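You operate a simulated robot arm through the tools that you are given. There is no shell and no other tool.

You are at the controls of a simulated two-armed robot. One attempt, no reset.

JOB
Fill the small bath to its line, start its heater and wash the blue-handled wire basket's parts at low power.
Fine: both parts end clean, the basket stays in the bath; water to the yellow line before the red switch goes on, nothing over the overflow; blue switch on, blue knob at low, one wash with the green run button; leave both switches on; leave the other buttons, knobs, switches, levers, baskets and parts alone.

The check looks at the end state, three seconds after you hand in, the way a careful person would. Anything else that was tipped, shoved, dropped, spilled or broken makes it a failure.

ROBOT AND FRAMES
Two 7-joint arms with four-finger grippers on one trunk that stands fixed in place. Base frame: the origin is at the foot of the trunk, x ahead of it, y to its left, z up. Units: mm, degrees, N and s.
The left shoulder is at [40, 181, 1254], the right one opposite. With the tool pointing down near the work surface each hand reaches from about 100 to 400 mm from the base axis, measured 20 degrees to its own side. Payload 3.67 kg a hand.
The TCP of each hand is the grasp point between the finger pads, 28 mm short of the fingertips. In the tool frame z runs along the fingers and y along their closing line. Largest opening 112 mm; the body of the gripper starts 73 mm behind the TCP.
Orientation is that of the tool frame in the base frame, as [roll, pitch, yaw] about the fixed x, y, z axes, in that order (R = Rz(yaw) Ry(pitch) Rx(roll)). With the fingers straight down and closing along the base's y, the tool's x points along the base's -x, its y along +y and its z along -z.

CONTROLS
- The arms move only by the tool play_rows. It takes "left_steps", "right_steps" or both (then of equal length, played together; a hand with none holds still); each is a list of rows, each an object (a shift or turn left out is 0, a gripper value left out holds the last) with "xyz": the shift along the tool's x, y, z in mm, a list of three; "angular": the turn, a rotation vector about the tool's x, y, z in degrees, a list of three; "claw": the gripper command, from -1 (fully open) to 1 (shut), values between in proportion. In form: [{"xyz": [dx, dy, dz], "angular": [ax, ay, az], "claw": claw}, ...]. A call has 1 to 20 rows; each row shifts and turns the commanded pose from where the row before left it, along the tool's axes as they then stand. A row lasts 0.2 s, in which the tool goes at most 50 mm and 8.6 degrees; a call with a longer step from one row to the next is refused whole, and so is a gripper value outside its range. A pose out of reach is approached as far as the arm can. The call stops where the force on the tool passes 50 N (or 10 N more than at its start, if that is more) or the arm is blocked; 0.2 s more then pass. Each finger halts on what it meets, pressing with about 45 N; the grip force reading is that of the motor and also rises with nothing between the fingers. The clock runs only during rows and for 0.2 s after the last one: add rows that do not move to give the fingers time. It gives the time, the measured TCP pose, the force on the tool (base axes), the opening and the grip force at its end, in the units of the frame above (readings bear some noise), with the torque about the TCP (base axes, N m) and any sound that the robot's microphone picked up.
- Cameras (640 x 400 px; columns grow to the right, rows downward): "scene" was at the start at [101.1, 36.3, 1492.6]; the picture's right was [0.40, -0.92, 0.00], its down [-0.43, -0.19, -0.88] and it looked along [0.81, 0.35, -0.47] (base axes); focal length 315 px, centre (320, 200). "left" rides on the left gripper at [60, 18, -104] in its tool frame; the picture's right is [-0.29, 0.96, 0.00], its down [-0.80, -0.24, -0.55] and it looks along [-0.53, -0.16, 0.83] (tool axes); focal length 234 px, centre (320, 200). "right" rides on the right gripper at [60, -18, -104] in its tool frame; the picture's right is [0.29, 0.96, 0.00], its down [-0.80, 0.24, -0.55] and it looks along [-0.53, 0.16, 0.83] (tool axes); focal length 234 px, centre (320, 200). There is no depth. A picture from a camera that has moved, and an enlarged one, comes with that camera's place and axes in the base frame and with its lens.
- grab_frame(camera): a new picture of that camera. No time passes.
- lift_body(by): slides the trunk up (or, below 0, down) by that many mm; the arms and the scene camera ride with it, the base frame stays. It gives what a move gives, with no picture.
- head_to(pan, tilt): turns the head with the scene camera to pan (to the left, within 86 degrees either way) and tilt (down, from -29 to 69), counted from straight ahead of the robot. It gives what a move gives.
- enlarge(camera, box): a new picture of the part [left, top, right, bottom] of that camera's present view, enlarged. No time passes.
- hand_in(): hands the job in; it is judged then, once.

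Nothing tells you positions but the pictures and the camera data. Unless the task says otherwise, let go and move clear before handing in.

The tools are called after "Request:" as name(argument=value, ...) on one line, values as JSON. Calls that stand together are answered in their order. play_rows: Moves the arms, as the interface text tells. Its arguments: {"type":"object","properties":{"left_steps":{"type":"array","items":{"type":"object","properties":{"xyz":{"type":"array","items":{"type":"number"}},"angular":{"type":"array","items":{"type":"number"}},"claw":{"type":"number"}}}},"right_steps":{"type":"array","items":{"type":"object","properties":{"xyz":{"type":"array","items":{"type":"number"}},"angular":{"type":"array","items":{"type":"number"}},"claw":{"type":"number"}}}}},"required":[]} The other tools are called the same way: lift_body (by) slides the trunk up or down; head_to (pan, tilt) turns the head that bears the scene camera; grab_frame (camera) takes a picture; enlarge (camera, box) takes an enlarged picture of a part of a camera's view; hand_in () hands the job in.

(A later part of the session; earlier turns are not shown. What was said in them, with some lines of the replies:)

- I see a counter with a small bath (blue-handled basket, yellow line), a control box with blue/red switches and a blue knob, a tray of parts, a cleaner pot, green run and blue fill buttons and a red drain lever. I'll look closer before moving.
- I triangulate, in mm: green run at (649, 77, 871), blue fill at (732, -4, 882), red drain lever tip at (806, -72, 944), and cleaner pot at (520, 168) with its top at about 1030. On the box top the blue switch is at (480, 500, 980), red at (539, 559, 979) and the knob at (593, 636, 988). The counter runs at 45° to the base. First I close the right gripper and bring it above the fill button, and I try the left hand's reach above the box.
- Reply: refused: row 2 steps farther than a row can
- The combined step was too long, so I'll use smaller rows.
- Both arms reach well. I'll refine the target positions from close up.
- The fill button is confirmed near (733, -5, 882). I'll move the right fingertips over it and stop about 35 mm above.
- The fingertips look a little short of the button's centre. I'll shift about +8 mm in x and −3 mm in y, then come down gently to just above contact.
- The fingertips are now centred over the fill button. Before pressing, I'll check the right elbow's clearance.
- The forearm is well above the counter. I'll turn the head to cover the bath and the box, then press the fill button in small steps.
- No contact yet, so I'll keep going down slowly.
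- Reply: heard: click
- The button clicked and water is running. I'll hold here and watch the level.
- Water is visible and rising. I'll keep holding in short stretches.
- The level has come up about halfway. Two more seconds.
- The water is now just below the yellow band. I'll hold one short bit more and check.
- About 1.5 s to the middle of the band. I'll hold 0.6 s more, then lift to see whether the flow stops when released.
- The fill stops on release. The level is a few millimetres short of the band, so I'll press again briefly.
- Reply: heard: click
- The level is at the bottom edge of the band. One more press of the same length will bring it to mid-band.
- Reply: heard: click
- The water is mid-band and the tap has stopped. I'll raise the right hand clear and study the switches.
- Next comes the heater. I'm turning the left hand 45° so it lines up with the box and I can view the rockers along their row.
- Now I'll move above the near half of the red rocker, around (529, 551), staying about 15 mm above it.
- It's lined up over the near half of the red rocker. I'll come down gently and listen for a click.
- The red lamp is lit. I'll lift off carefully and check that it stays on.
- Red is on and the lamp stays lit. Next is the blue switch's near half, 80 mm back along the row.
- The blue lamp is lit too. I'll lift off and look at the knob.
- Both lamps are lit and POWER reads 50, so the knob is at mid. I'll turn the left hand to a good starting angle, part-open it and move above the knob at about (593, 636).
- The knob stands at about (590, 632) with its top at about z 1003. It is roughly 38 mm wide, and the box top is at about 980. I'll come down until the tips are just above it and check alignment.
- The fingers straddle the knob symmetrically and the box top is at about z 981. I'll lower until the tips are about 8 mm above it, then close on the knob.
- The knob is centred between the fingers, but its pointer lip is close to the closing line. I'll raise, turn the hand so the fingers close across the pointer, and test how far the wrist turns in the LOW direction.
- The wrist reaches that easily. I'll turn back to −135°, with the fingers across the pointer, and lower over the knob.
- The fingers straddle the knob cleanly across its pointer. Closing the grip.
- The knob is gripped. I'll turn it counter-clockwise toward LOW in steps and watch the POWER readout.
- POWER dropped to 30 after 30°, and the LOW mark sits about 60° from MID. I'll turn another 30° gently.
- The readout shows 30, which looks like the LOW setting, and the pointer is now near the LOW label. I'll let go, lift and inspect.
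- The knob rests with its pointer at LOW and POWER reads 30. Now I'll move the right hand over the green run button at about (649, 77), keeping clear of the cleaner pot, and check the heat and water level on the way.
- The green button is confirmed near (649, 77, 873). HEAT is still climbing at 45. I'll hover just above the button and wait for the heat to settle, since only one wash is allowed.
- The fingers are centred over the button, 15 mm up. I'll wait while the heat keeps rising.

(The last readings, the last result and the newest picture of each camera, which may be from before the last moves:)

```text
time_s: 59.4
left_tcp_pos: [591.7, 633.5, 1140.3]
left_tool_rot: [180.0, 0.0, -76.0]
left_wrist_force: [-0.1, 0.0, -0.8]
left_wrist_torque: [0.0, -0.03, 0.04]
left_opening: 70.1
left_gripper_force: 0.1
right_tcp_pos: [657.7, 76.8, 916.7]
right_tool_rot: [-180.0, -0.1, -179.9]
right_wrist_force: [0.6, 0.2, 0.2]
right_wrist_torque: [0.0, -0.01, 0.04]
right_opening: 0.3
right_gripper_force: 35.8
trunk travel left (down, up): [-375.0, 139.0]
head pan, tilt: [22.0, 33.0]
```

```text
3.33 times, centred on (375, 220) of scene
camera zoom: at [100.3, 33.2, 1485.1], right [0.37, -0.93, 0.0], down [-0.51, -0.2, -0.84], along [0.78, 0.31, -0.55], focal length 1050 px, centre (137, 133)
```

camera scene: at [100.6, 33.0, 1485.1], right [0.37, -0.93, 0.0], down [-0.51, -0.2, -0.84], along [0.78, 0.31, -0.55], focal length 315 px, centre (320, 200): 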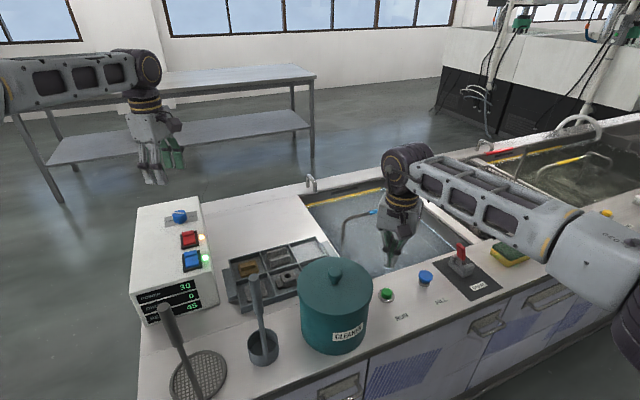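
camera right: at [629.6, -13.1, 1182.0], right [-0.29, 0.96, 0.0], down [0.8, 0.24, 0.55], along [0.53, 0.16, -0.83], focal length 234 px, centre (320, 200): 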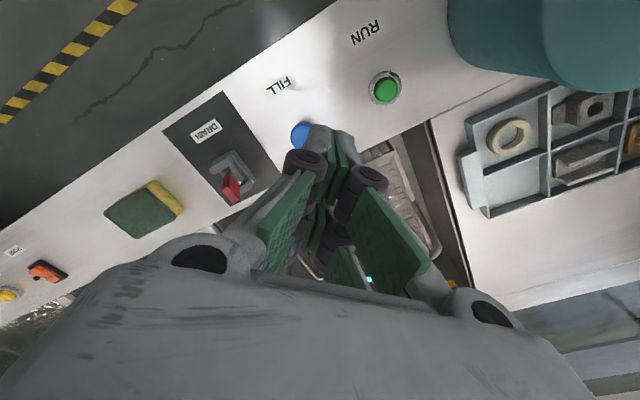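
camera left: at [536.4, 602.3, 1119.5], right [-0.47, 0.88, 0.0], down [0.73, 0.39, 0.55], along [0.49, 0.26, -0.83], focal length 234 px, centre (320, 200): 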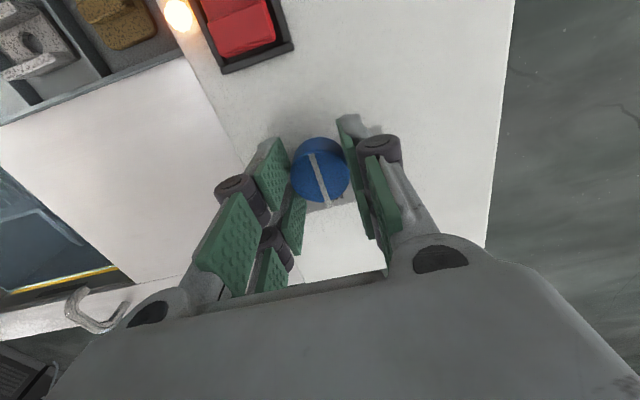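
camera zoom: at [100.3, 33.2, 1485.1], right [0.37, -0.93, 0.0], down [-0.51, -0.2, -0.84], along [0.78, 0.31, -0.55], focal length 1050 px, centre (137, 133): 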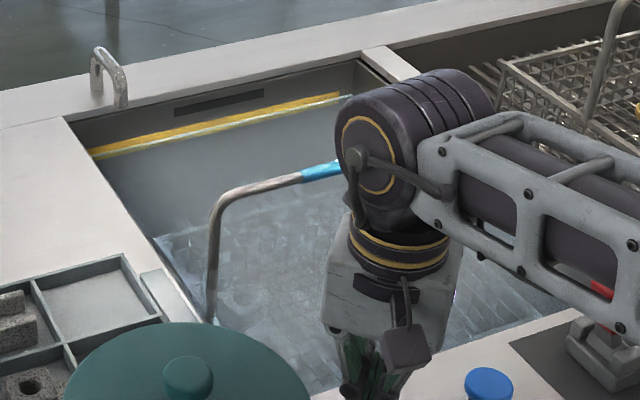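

HEAT is 50 and the water is steady mid-band. I'll wait a little more to see if it levels off.

Request:
play_rows(right_steps=[{}, {}, {}, {}, {}, {}, {}, {}, {}, {}, {}, {}, {}, {}, {}, {}, {}, {}, {}, {}])

Request:
play_rows(right_steps=[{}, {}, {}, {}, {}, {}, {}, {}, {}, {}, {}, {}, {}, {}, {}, {}, {}, {}, {}, {}])

Request:
play_rows(right_steps=[{}, {}, {}, {}, {}, {}, {}, {}, {}, {}, {}, {}, {}, {}, {}, {}, {}, {}, {}, {}])

Request:
enlarge(camera="scene", box=[120, 190, 220, 330])

Request:
play_rows(right_steps=[{}, {}, {}, {}, {}, {}, {}, {}, {}, {}, {}, {}, {}, {}, {}, {}, {}, {}, {}, {}])

Request:
enlarge(camera="scene", box=[120, 190, 220, 330])

```text
time_s: 63.6
left_tcp_pos: [592.3, 632.7, 1140.4]
left_tool_rot: [180.0, 0.1, -76.1]
left_wrist_force: [0.2, 0.0, -0.9]
left_wrist_torque: [0.0, 0.03, -0.02]
left_opening: 70.0
left_gripper_force: 0.1
right_tcp_pos: [657.9, 76.1, 915.4]
right_tool_rot: [179.9, 0.0, -180.0]
right_wrist_force: [1.1, 0.2, 0.1]
right_wrist_torque: [-0.02, -0.02, 0.02]
right_opening: 0.0
right_gripper_force: 35.9
trunk travel left (down, up): [-375.0, 139.0]
head pan, tilt: [22.0, 33.0]
```

```text
time_s: 67.8
left_tcp_pos: [592.0, 632.8, 1139.9]
left_tool_rot: [179.9, -0.1, -76.0]
left_wrist_force: [-0.3, 0.8, 0.1]
left_wrist_torque: [-0.01, 0.01, -0.05]
left_opening: 69.9
left_gripper_force: 0.1
right_tcp_pos: [657.8, 78.0, 917.0]
right_tool_rot: [-180.0, 0.0, -180.0]
right_wrist_force: [-0.1, 0.1, -0.5]
right_wrist_torque: [0.01, 0.01, 0.02]
right_opening: 0.0
right_gripper_force: 35.7
trunk travel left (down, up): [-375.0, 139.0]
head pan, tilt: [22.0, 33.0]
```

```text
time_s: 72.0
left_tcp_pos: [591.4, 633.7, 1139.7]
left_tool_rot: [-179.9, 0.0, -76.0]
left_wrist_force: [0.0, 0.4, 0.8]
left_wrist_torque: [0.02, 0.01, -0.01]
left_opening: 69.8
left_gripper_force: 0.1
right_tcp_pos: [657.9, 76.3, 916.5]
right_tool_rot: [180.0, -0.1, -179.9]
right_wrist_force: [-0.3, 0.1, -0.7]
right_wrist_torque: [0.0, 0.02, -0.04]
right_opening: 0.1
right_gripper_force: 35.8
trunk travel left (down, up): [-375.0, 139.0]
head pan, tilt: [22.0, 33.0]
```

```text
2.86 times, centred on (170, 260) of scene
camera zoom: at [100.3, 33.2, 1485.1], right [0.37, -0.93, 0.0], down [-0.51, -0.2, -0.84], along [0.78, 0.31, -0.55], focal length 900 px, centre (749, 29)
```

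zoom: 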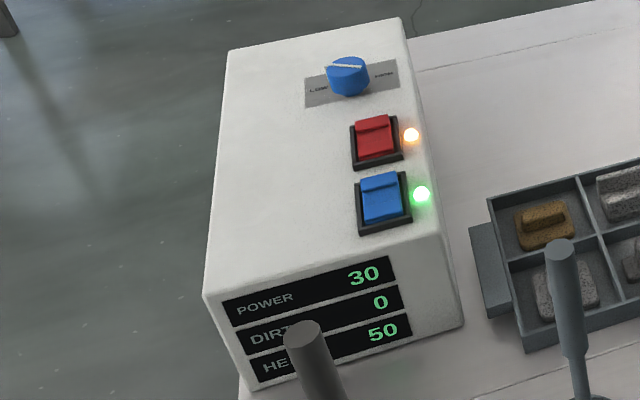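

```text
time_s: 76.2
left_tcp_pos: [593.7, 634.4, 1140.0]
left_tool_rot: [180.0, 0.0, -76.1]
left_wrist_force: [-0.2, 0.5, 0.2]
left_wrist_torque: [-0.01, 0.0, 0.03]
left_opening: 69.9
left_gripper_force: 0.0
right_tcp_pos: [658.8, 76.1, 916.1]
right_tool_rot: [180.0, 0.0, -179.8]
right_wrist_force: [0.0, -0.2, 0.3]
right_wrist_torque: [-0.01, -0.01, -0.02]
right_opening: 0.0
right_gripper_force: 35.5
trunk travel left (down, up): [-375.0, 139.0]
head pan, tilt: [22.0, 33.0]
```

```text
2.86 times, centred on (170, 260) of scene
camera zoom: at [100.3, 33.2, 1485.1], right [0.37, -0.93, 0.0], down [-0.51, -0.2, -0.84], along [0.78, 0.31, -0.55], focal length 900 px, centre (749, 29)
```

zoom: 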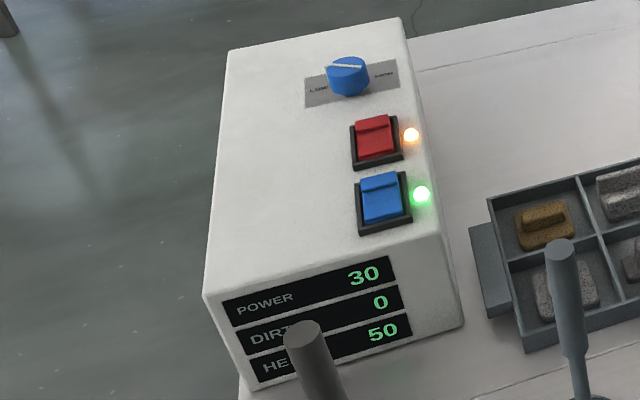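

HEAT has settled at 50. Now a single gentle press of the green run button.

Request:
play_rows(right_steps=[{"xyz": [0, 0, 8]}, {"xyz": [0, 0, 4]}, {"xyz": [0, 0, 2]}, {}])

Request:
enlarge(camera="scene", box=[330, 200, 470, 320])

```text
time_s: 77.2
left_tcp_pos: [590.4, 633.0, 1140.2]
left_tool_rot: [-180.0, 0.0, -76.0]
left_wrist_force: [0.6, 0.9, -0.4]
left_wrist_torque: [0.01, 0.0, 0.04]
left_opening: 70.0
left_gripper_force: 0.1
right_tcp_pos: [657.1, 76.4, 901.9]
right_tool_rot: [-180.0, 0.0, 180.0]
right_wrist_force: [-1.2, -0.1, 0.7]
right_wrist_torque: [-0.01, 0.0, 0.01]
right_opening: 0.1
right_gripper_force: 35.7
trunk travel left (down, up): [-375.0, 139.0]
head pan, tilt: [22.0, 33.0]
```

```text
3.33 times, centred on (400, 260) of scene
camera zoom: at [100.2, 33.3, 1485.1], right [0.37, -0.93, 0.0], down [-0.51, -0.2, -0.84], along [0.78, 0.31, -0.54], focal length 1050 px, centre (53, 0)
```

zoom: 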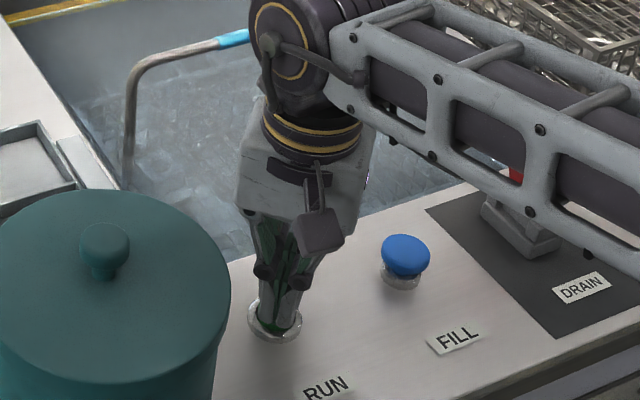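

Request:
play_rows(right_steps=[{"xyz": [0, 0, 2]}, {"xyz": [0, 0, 1]}, {}])

Request:
enlarge(camera="scene", box=[120, 190, 220, 330])

```text
time_s: 78.0
left_tcp_pos: [591.0, 633.8, 1139.9]
left_tool_rot: [179.9, 0.0, -76.0]
left_wrist_force: [0.8, -0.8, 0.0]
left_wrist_torque: [0.05, 0.02, -0.01]
left_opening: 69.9
left_gripper_force: 0.0
right_tcp_pos: [655.5, 75.4, 899.7]
right_tool_rot: [-180.0, 0.0, 180.0]
right_wrist_force: [-0.1, -0.1, 2.1]
right_wrist_torque: [0.02, -0.01, -0.02]
right_opening: 0.1
right_gripper_force: 35.3
trunk travel left (down, up): [-375.0, 139.0]
head pan, tilt: [22.0, 33.0]
heard: click
```

```text
2.86 times, centred on (170, 260) of scene
camera zoom: at [100.2, 33.3, 1485.1], right [0.37, -0.93, 0.0], down [-0.51, -0.2, -0.84], along [0.78, 0.31, -0.54], focal length 900 px, centre (749, 29)
```

zoom: 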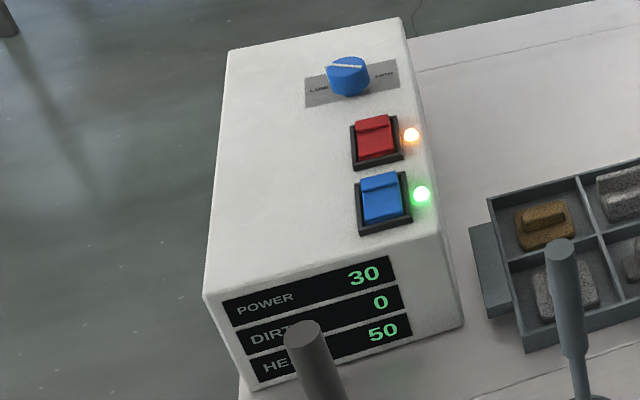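

The run button clicked. I'll check for signs of the wash running before releasing.

Request:
grab_frame(camera="scene")

Request:
play_rows(right_steps=[{}, {}])

Request:
grab_frame(camera="scene")

Request:
enlarge(camera="scene", box=[290, 160, 460, 280])

```text
taken
camera scene: at [100.2, 33.3, 1485.1], right [0.37, -0.93, 0.0], down [-0.51, -0.2, -0.84], along [0.78, 0.31, -0.54], focal length 315 px, centre (320, 200)
```

scene: 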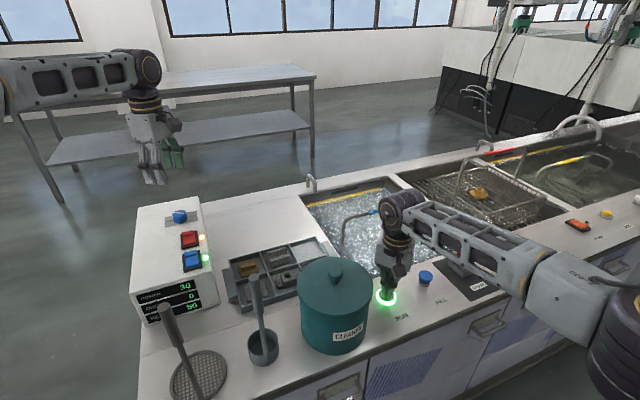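

```text
time_s: 78.6
left_tcp_pos: [591.8, 634.7, 1140.2]
left_tool_rot: [-180.0, 0.0, -75.9]
left_wrist_force: [0.3, 0.6, 0.0]
left_wrist_torque: [-0.01, 0.01, 0.01]
left_opening: 70.0
left_gripper_force: 0.0
right_tcp_pos: [657.0, 76.7, 898.8]
right_tool_rot: [-180.0, 0.1, 180.0]
right_wrist_force: [0.6, 0.0, 2.0]
right_wrist_torque: [0.02, -0.02, 0.0]
right_opening: 0.0
right_gripper_force: 35.5
trunk travel left (down, up): [-375.0, 139.0]
head pan, tilt: [22.0, 33.0]
```

```text
taken
camera scene: at [100.1, 33.3, 1485.1], right [0.37, -0.93, 0.0], down [-0.51, -0.2, -0.84], along [0.78, 0.31, -0.54], focal length 315 px, centre (320, 200)
```

scene: 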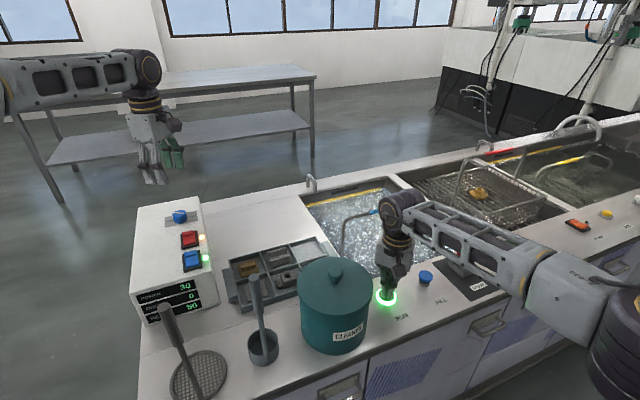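

```text
3.33 times, centred on (375, 220) of scene
camera zoom: at [100.1, 33.3, 1485.1], right [0.37, -0.93, 0.0], down [-0.51, -0.2, -0.84], along [0.78, 0.31, -0.54], focal length 1050 px, centre (137, 133)
```

zoom: 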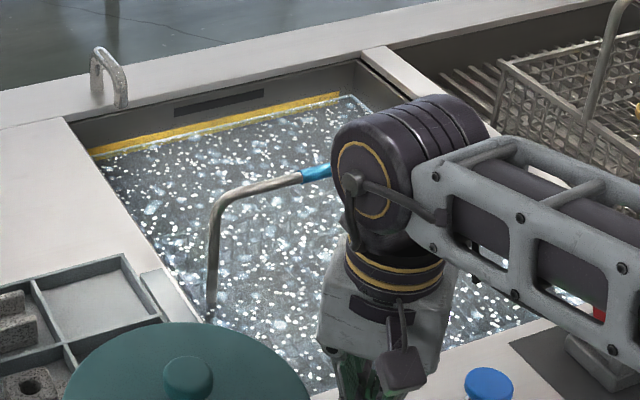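

The wash is running: bubbles in the bath and a lit ring on the button. I'll lift off the button and see that the cycle goes on.

Request:
play_rows(right_steps=[{"xyz": [0, 0, -12]}])

Request:
grab_frame(camera="scene")

```text
time_s: 79.0
left_tcp_pos: [591.5, 634.0, 1140.2]
left_tool_rot: [180.0, 0.0, -76.0]
left_wrist_force: [-1.3, -0.3, 0.1]
left_wrist_torque: [0.01, 0.0, 0.03]
left_opening: 69.9
left_gripper_force: 0.2
right_tcp_pos: [654.5, 75.7, 910.2]
right_tool_rot: [180.0, -0.2, -179.9]
right_wrist_force: [0.6, -0.1, -0.8]
right_wrist_torque: [-0.02, -0.02, 0.03]
right_opening: 0.1
right_gripper_force: 35.4
trunk travel left (down, up): [-375.0, 139.0]
head pan, tilt: [22.0, 33.0]
```

```text
taken
camera scene: at [100.1, 33.0, 1485.1], right [0.37, -0.93, 0.0], down [-0.51, -0.2, -0.84], along [0.78, 0.31, -0.54], focal length 315 px, centre (320, 200)
```

scene: 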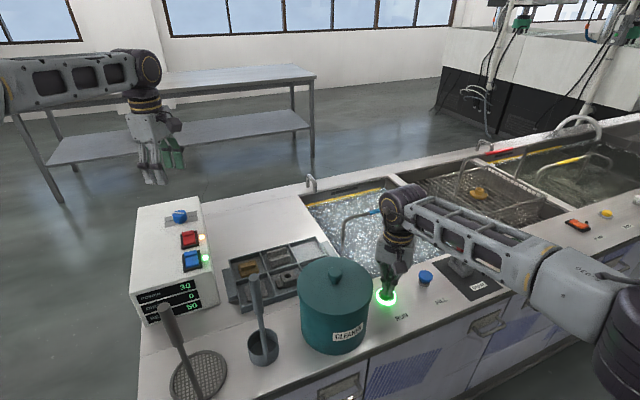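

The cycle continues on its own. I'll raise both hands clear to a parked position while it runs.

Request:
play_rows(right_steps=[{"xyz": [0, 0, -45]}, {"xyz": [0, 0, -45]}, {"xyz": [0, 0, -45]}, {"xyz": [0, 0, -45]}, {"xyz": [25, -12, -36]}, {"xyz": [25, -12, -36]}, {"xyz": [25, -12, -36]}, {"xyz": [25, -12, -36]}, {"xyz": [25, -12, -36]}, {}], left_steps=[{"xyz": [0, 0, -30]}, {"xyz": [0, 0, -30]}, {"xyz": [0, 0, -30]}, {"xyz": [0, 0, -30]}, {"xyz": [0, 0, -30]}, {"xyz": [0, 0, -30]}, {}, {}, {}, {}])

Request:
grab_frame(camera="scene")

Request:
enlarge(camera="scene", box=[290, 160, 460, 320])

```text
time_s: 81.2
left_tcp_pos: [591.3, 633.2, 1318.6]
left_tool_rot: [179.9, 0.1, -76.1]
left_wrist_force: [0.3, 0.1, -0.3]
left_wrist_torque: [0.02, 0.03, 0.01]
left_opening: 69.7
left_gripper_force: 0.2
right_tcp_pos: [532.6, 14.9, 1270.9]
right_tool_rot: [180.0, -0.1, 180.0]
right_wrist_force: [0.8, 0.1, 0.5]
right_wrist_torque: [0.0, 0.0, -0.04]
right_opening: 0.0
right_gripper_force: 35.4
trunk travel left (down, up): [-375.0, 139.0]
head pan, tilt: [22.0, 33.0]
```

```text
taken
camera scene: at [101.1, 33.9, 1484.9], right [0.37, -0.93, 0.0], down [-0.51, -0.2, -0.84], along [0.78, 0.31, -0.55], focal length 315 px, centre (320, 200)
```

scene: 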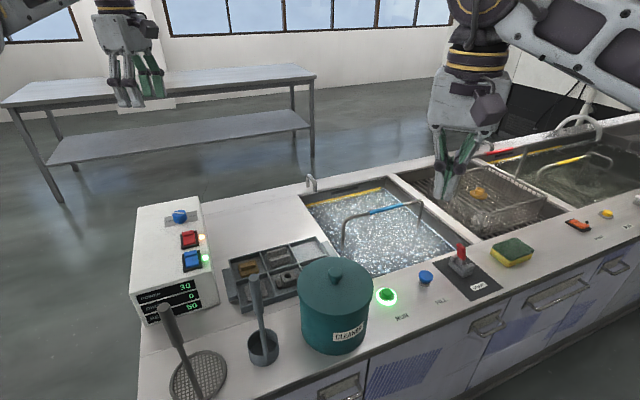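

```text
2.50 times, centred on (375, 240) of scene
camera zoom: at [101.1, 33.9, 1484.9], right [0.37, -0.93, 0.0], down [-0.51, -0.2, -0.84], along [0.78, 0.31, -0.55], focal length 788 px, centre (182, 100)
```

zoom: 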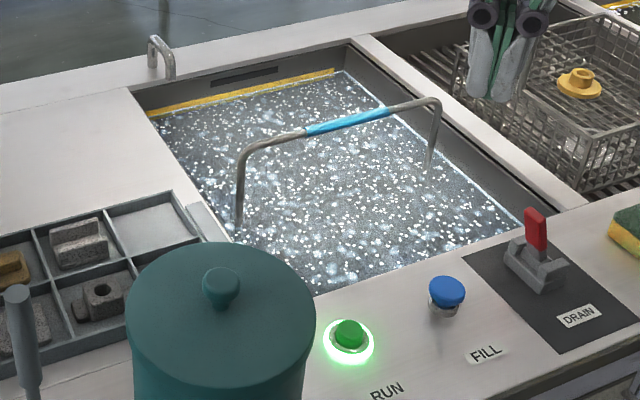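

Both hands are clear and the wash is running with the ring lit. I'll wait for the cycle to end.

Request:
play_rows(right_steps=[{}, {}, {}, {}, {}, {}, {}, {}, {}, {}, {}, {}, {}, {}, {}, {}, {}, {}, {}, {}])

Request:
play_rows(right_steps=[{}, {}, {}, {}, {}, {}, {}, {}, {}, {}, {}, {}, {}, {}, {}, {}, {}, {}, {}, {}])

Request:
grab_frame(camera="scene")

Request:
play_rows(right_steps=[{}, {}, {}, {}, {}, {}, {}, {}, {}, {}, {}, {}, {}, {}, {}, {}, {}, {}, {}, {}])

Request:
grab_frame(camera="scene")

```text
time_s: 85.4
left_tcp_pos: [589.7, 632.5, 1319.2]
left_tool_rot: [-179.9, 0.0, -76.0]
left_wrist_force: [0.7, 0.0, 0.3]
left_wrist_torque: [0.01, 0.0, 0.01]
left_opening: 70.2
left_gripper_force: 0.0
right_tcp_pos: [532.5, 14.0, 1272.1]
right_tool_rot: [180.0, 0.1, -180.0]
right_wrist_force: [0.1, 0.5, 0.6]
right_wrist_torque: [-0.01, -0.04, -0.02]
right_opening: 0.0
right_gripper_force: 35.4
trunk travel left (down, up): [-375.0, 139.0]
head pan, tilt: [22.0, 33.0]
```

```text
time_s: 89.6
left_tcp_pos: [589.3, 632.4, 1318.2]
left_tool_rot: [179.9, 0.0, -76.0]
left_wrist_force: [-0.5, 0.5, 0.1]
left_wrist_torque: [0.0, 0.0, 0.0]
left_opening: 70.2
left_gripper_force: 0.1
right_tcp_pos: [533.1, 14.8, 1271.8]
right_tool_rot: [-180.0, -0.1, 180.0]
right_wrist_force: [0.4, 0.3, -0.1]
right_wrist_torque: [0.01, -0.02, -0.02]
right_opening: 0.0
right_gripper_force: 35.9
trunk travel left (down, up): [-375.0, 139.0]
head pan, tilt: [22.0, 33.0]
```

```text
taken
camera scene: at [100.3, 33.2, 1485.1], right [0.37, -0.93, 0.0], down [-0.51, -0.2, -0.84], along [0.78, 0.31, -0.54], focal length 315 px, centre (320, 200)
```

scene: 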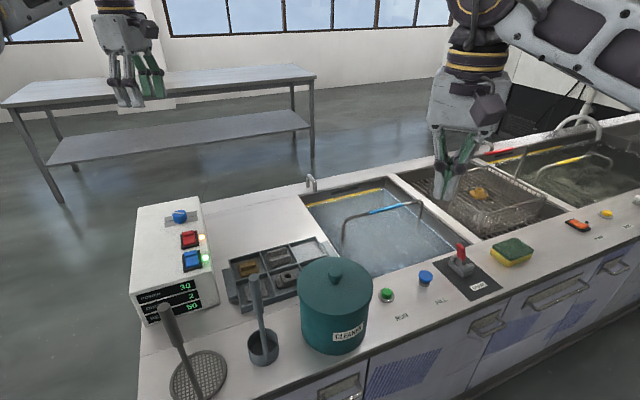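

```text
time_s: 93.8
left_tcp_pos: [590.2, 632.5, 1320.6]
left_tool_rot: [-180.0, 0.1, -76.1]
left_wrist_force: [0.5, 0.4, -0.6]
left_wrist_torque: [0.02, 0.02, 0.02]
left_opening: 69.9
left_gripper_force: 0.1
right_tcp_pos: [533.4, 13.9, 1270.3]
right_tool_rot: [180.0, 0.1, -180.0]
right_wrist_force: [-0.5, -0.7, -0.2]
right_wrist_torque: [-0.01, -0.01, 0.02]
right_opening: 0.1
right_gripper_force: 36.1
trunk travel left (down, up): [-375.0, 139.0]
head pan, tilt: [22.0, 33.0]
```

```text
taken
camera scene: at [100.3, 33.2, 1485.1], right [0.37, -0.93, 0.0], down [-0.51, -0.2, -0.84], along [0.78, 0.31, -0.54], focal length 315 px, centre (320, 200)
```

scene: 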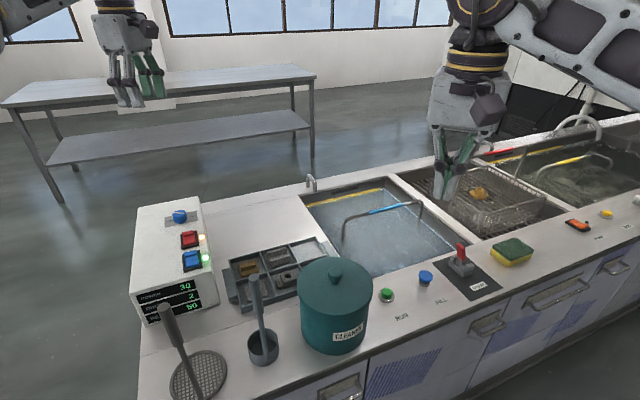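

The cycle has ended and the DIRT reading went from 0 to 2, which fits two parts' grime coming off into the water. I'll inspect the end state.

Request:
enlarge(camera="scene", box=[300, 170, 470, 290])

Request:
enlarge(camera="scene", box=[120, 190, 220, 330])

Request:
enlarge(camera="right", box=[180, 80, 440, 280])

Request:
grab_frame(camera="right")

```text
3.33 times, centred on (385, 230) of scene
camera zoom: at [100.3, 33.2, 1485.1], right [0.37, -0.93, 0.0], down [-0.51, -0.2, -0.84], along [0.78, 0.31, -0.54], focal length 1050 px, centre (103, 100)
```

zoom: 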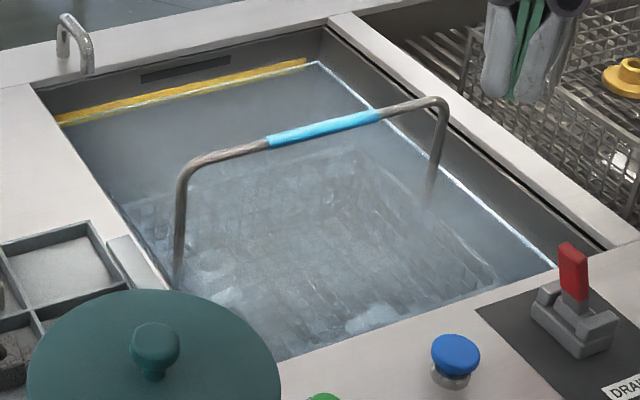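

```text
2.86 times, centred on (170, 260) of scene
camera zoom: at [100.3, 33.2, 1485.1], right [0.37, -0.93, 0.0], down [-0.51, -0.2, -0.84], along [0.78, 0.31, -0.54], focal length 900 px, centre (749, 29)
```

zoom: 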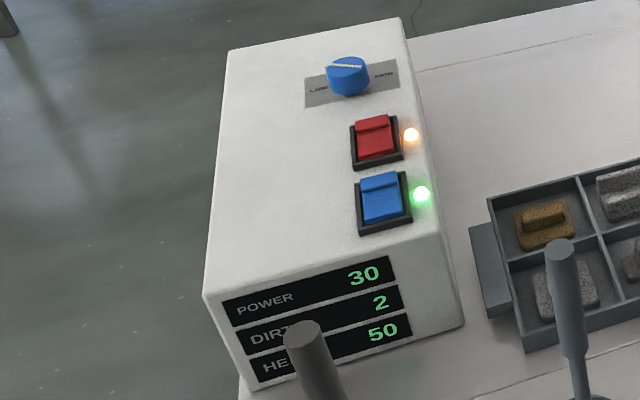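

```text
2.00 times, centred on (310, 180) of right
camera zoom: at [472.7, -4.1, 1375.3], right [-0.29, 0.96, 0.0], down [0.8, 0.24, 0.55], along [0.53, 0.16, -0.83], focal length 468 px, centre (340, 240)
```

zoom: 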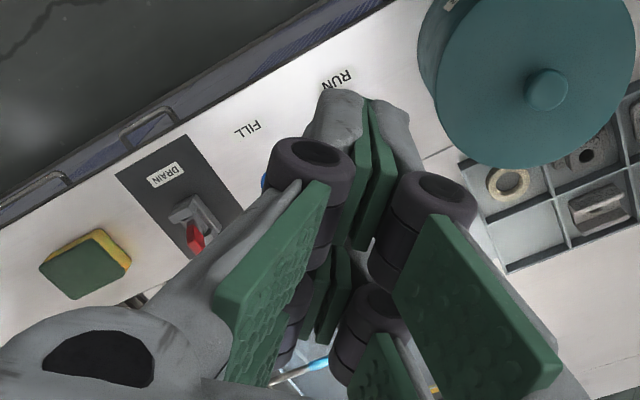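

```text
taken
camera right: at [472.7, -4.1, 1375.3], right [-0.29, 0.96, 0.0], down [0.8, 0.24, 0.55], along [0.53, 0.16, -0.83], focal length 234 px, centre (320, 200)
```

right: 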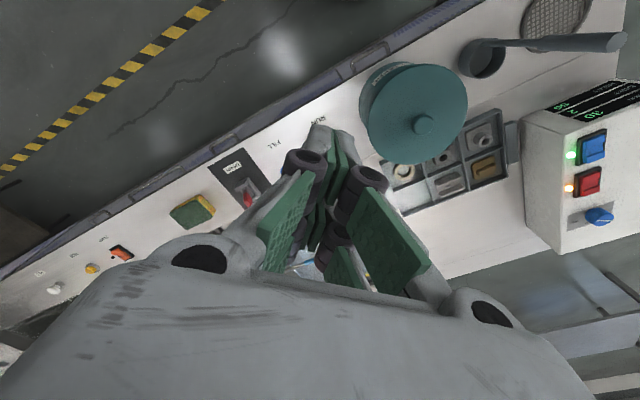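

The levers, switches, knob and level look right. I'll take a closer look at the two parts under the water.

Request:
enlarge(camera="scene", box=[340, 235, 370, 265])

Request:
enlarge(camera="scene", box=[385, 245, 430, 280])

Request:
play_rows(right_steps=[{"claw": -1}, {"claw": -1}, {"claw": -1}, {"claw": -1}, {"claw": -1}, {"claw": -1}])

Request:
enlarge(camera="right", box=[220, 150, 440, 290])

```text
13.33 times, centred on (355, 250) of scene
camera zoom: at [100.3, 33.2, 1485.1], right [0.37, -0.93, 0.0], down [-0.51, -0.2, -0.84], along [0.78, 0.31, -0.54], focal length 4201 px, centre (-147, -467)
```

zoom: 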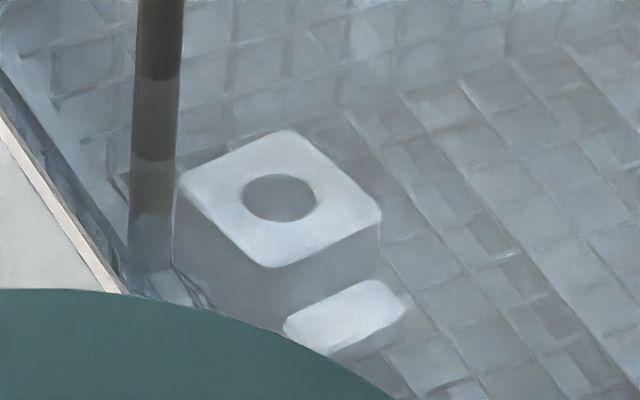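

```text
11.43 times, centred on (408, 262) of scene
camera zoom: at [100.3, 33.2, 1485.1], right [0.37, -0.93, 0.0], down [-0.51, -0.2, -0.84], along [0.78, 0.31, -0.54], focal length 3601 px, centre (-680, -514)
```

zoom: 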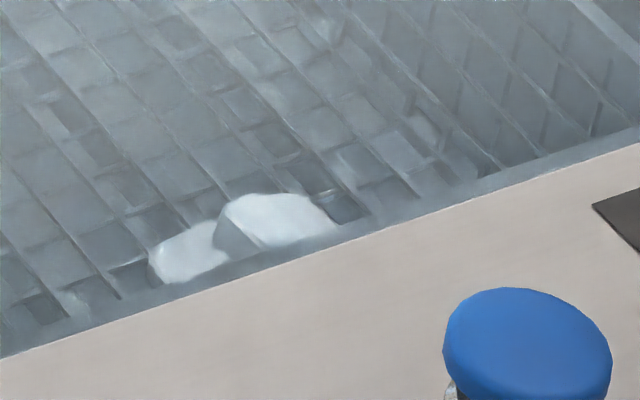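

```text
time_s: 95.2
left_tcp_pos: [590.7, 632.3, 1320.3]
left_tool_rot: [180.0, -0.1, -75.9]
left_wrist_force: [-0.3, -1.2, 0.4]
left_wrist_torque: [0.0, 0.0, 0.0]
left_opening: 70.0
left_gripper_force: 0.0
right_tcp_pos: [532.6, 14.2, 1272.1]
right_tool_rot: [180.0, 0.1, -179.9]
right_wrist_force: [-0.2, 0.8, -0.3]
right_wrist_torque: [0.0, -0.03, -0.01]
right_opening: 112.1
right_gripper_force: 0.0
trunk travel left (down, up): [-375.0, 139.0]
head pan, tilt: [22.0, 33.0]
```

```text
2.86 times, centred on (330, 220) of right
camera zoom: at [472.7, -4.1, 1375.3], right [-0.29, 0.96, 0.0], down [0.8, 0.24, 0.55], along [0.53, 0.16, -0.83], focal length 669 px, centre (291, 143)
```

zoom: 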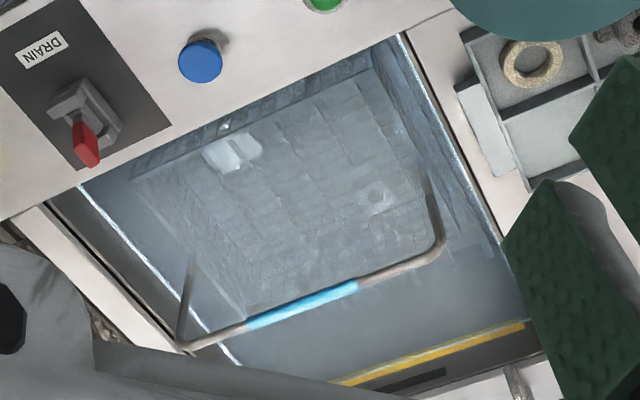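

Both parts look smooth and clean, and the basket is sitting in the bath with the water on the yellow line. Both switches are on, the knob is at LOW, and both hands are clear, so I'm handing in.

Request:
hand_in()

```text
The job is handed in.
```

The job is handed in. At the last look, both parts in the blue-handled basket were clean and the basket was still in the bath.

- **Water:** I filled the bath to the middle of the yellow line before the red switch went on. Nothing reached the overflow, and the level held.
- **Heater and power:** The red and blue switches are both on with their lamps lit. The heat reading levelled off at 50.
- **Knob:** The pointer is at LOW and the power display reads 30.
- **Wash:** I pressed the green run button once, after the heat settled, and the cycle ended by itself. The dirt reading went from 0 to 2; I took that as grime from the two parts and didn't confirm what it measures.

I left the other controls, baskets and parts alone, and both hands were clear before handing in.
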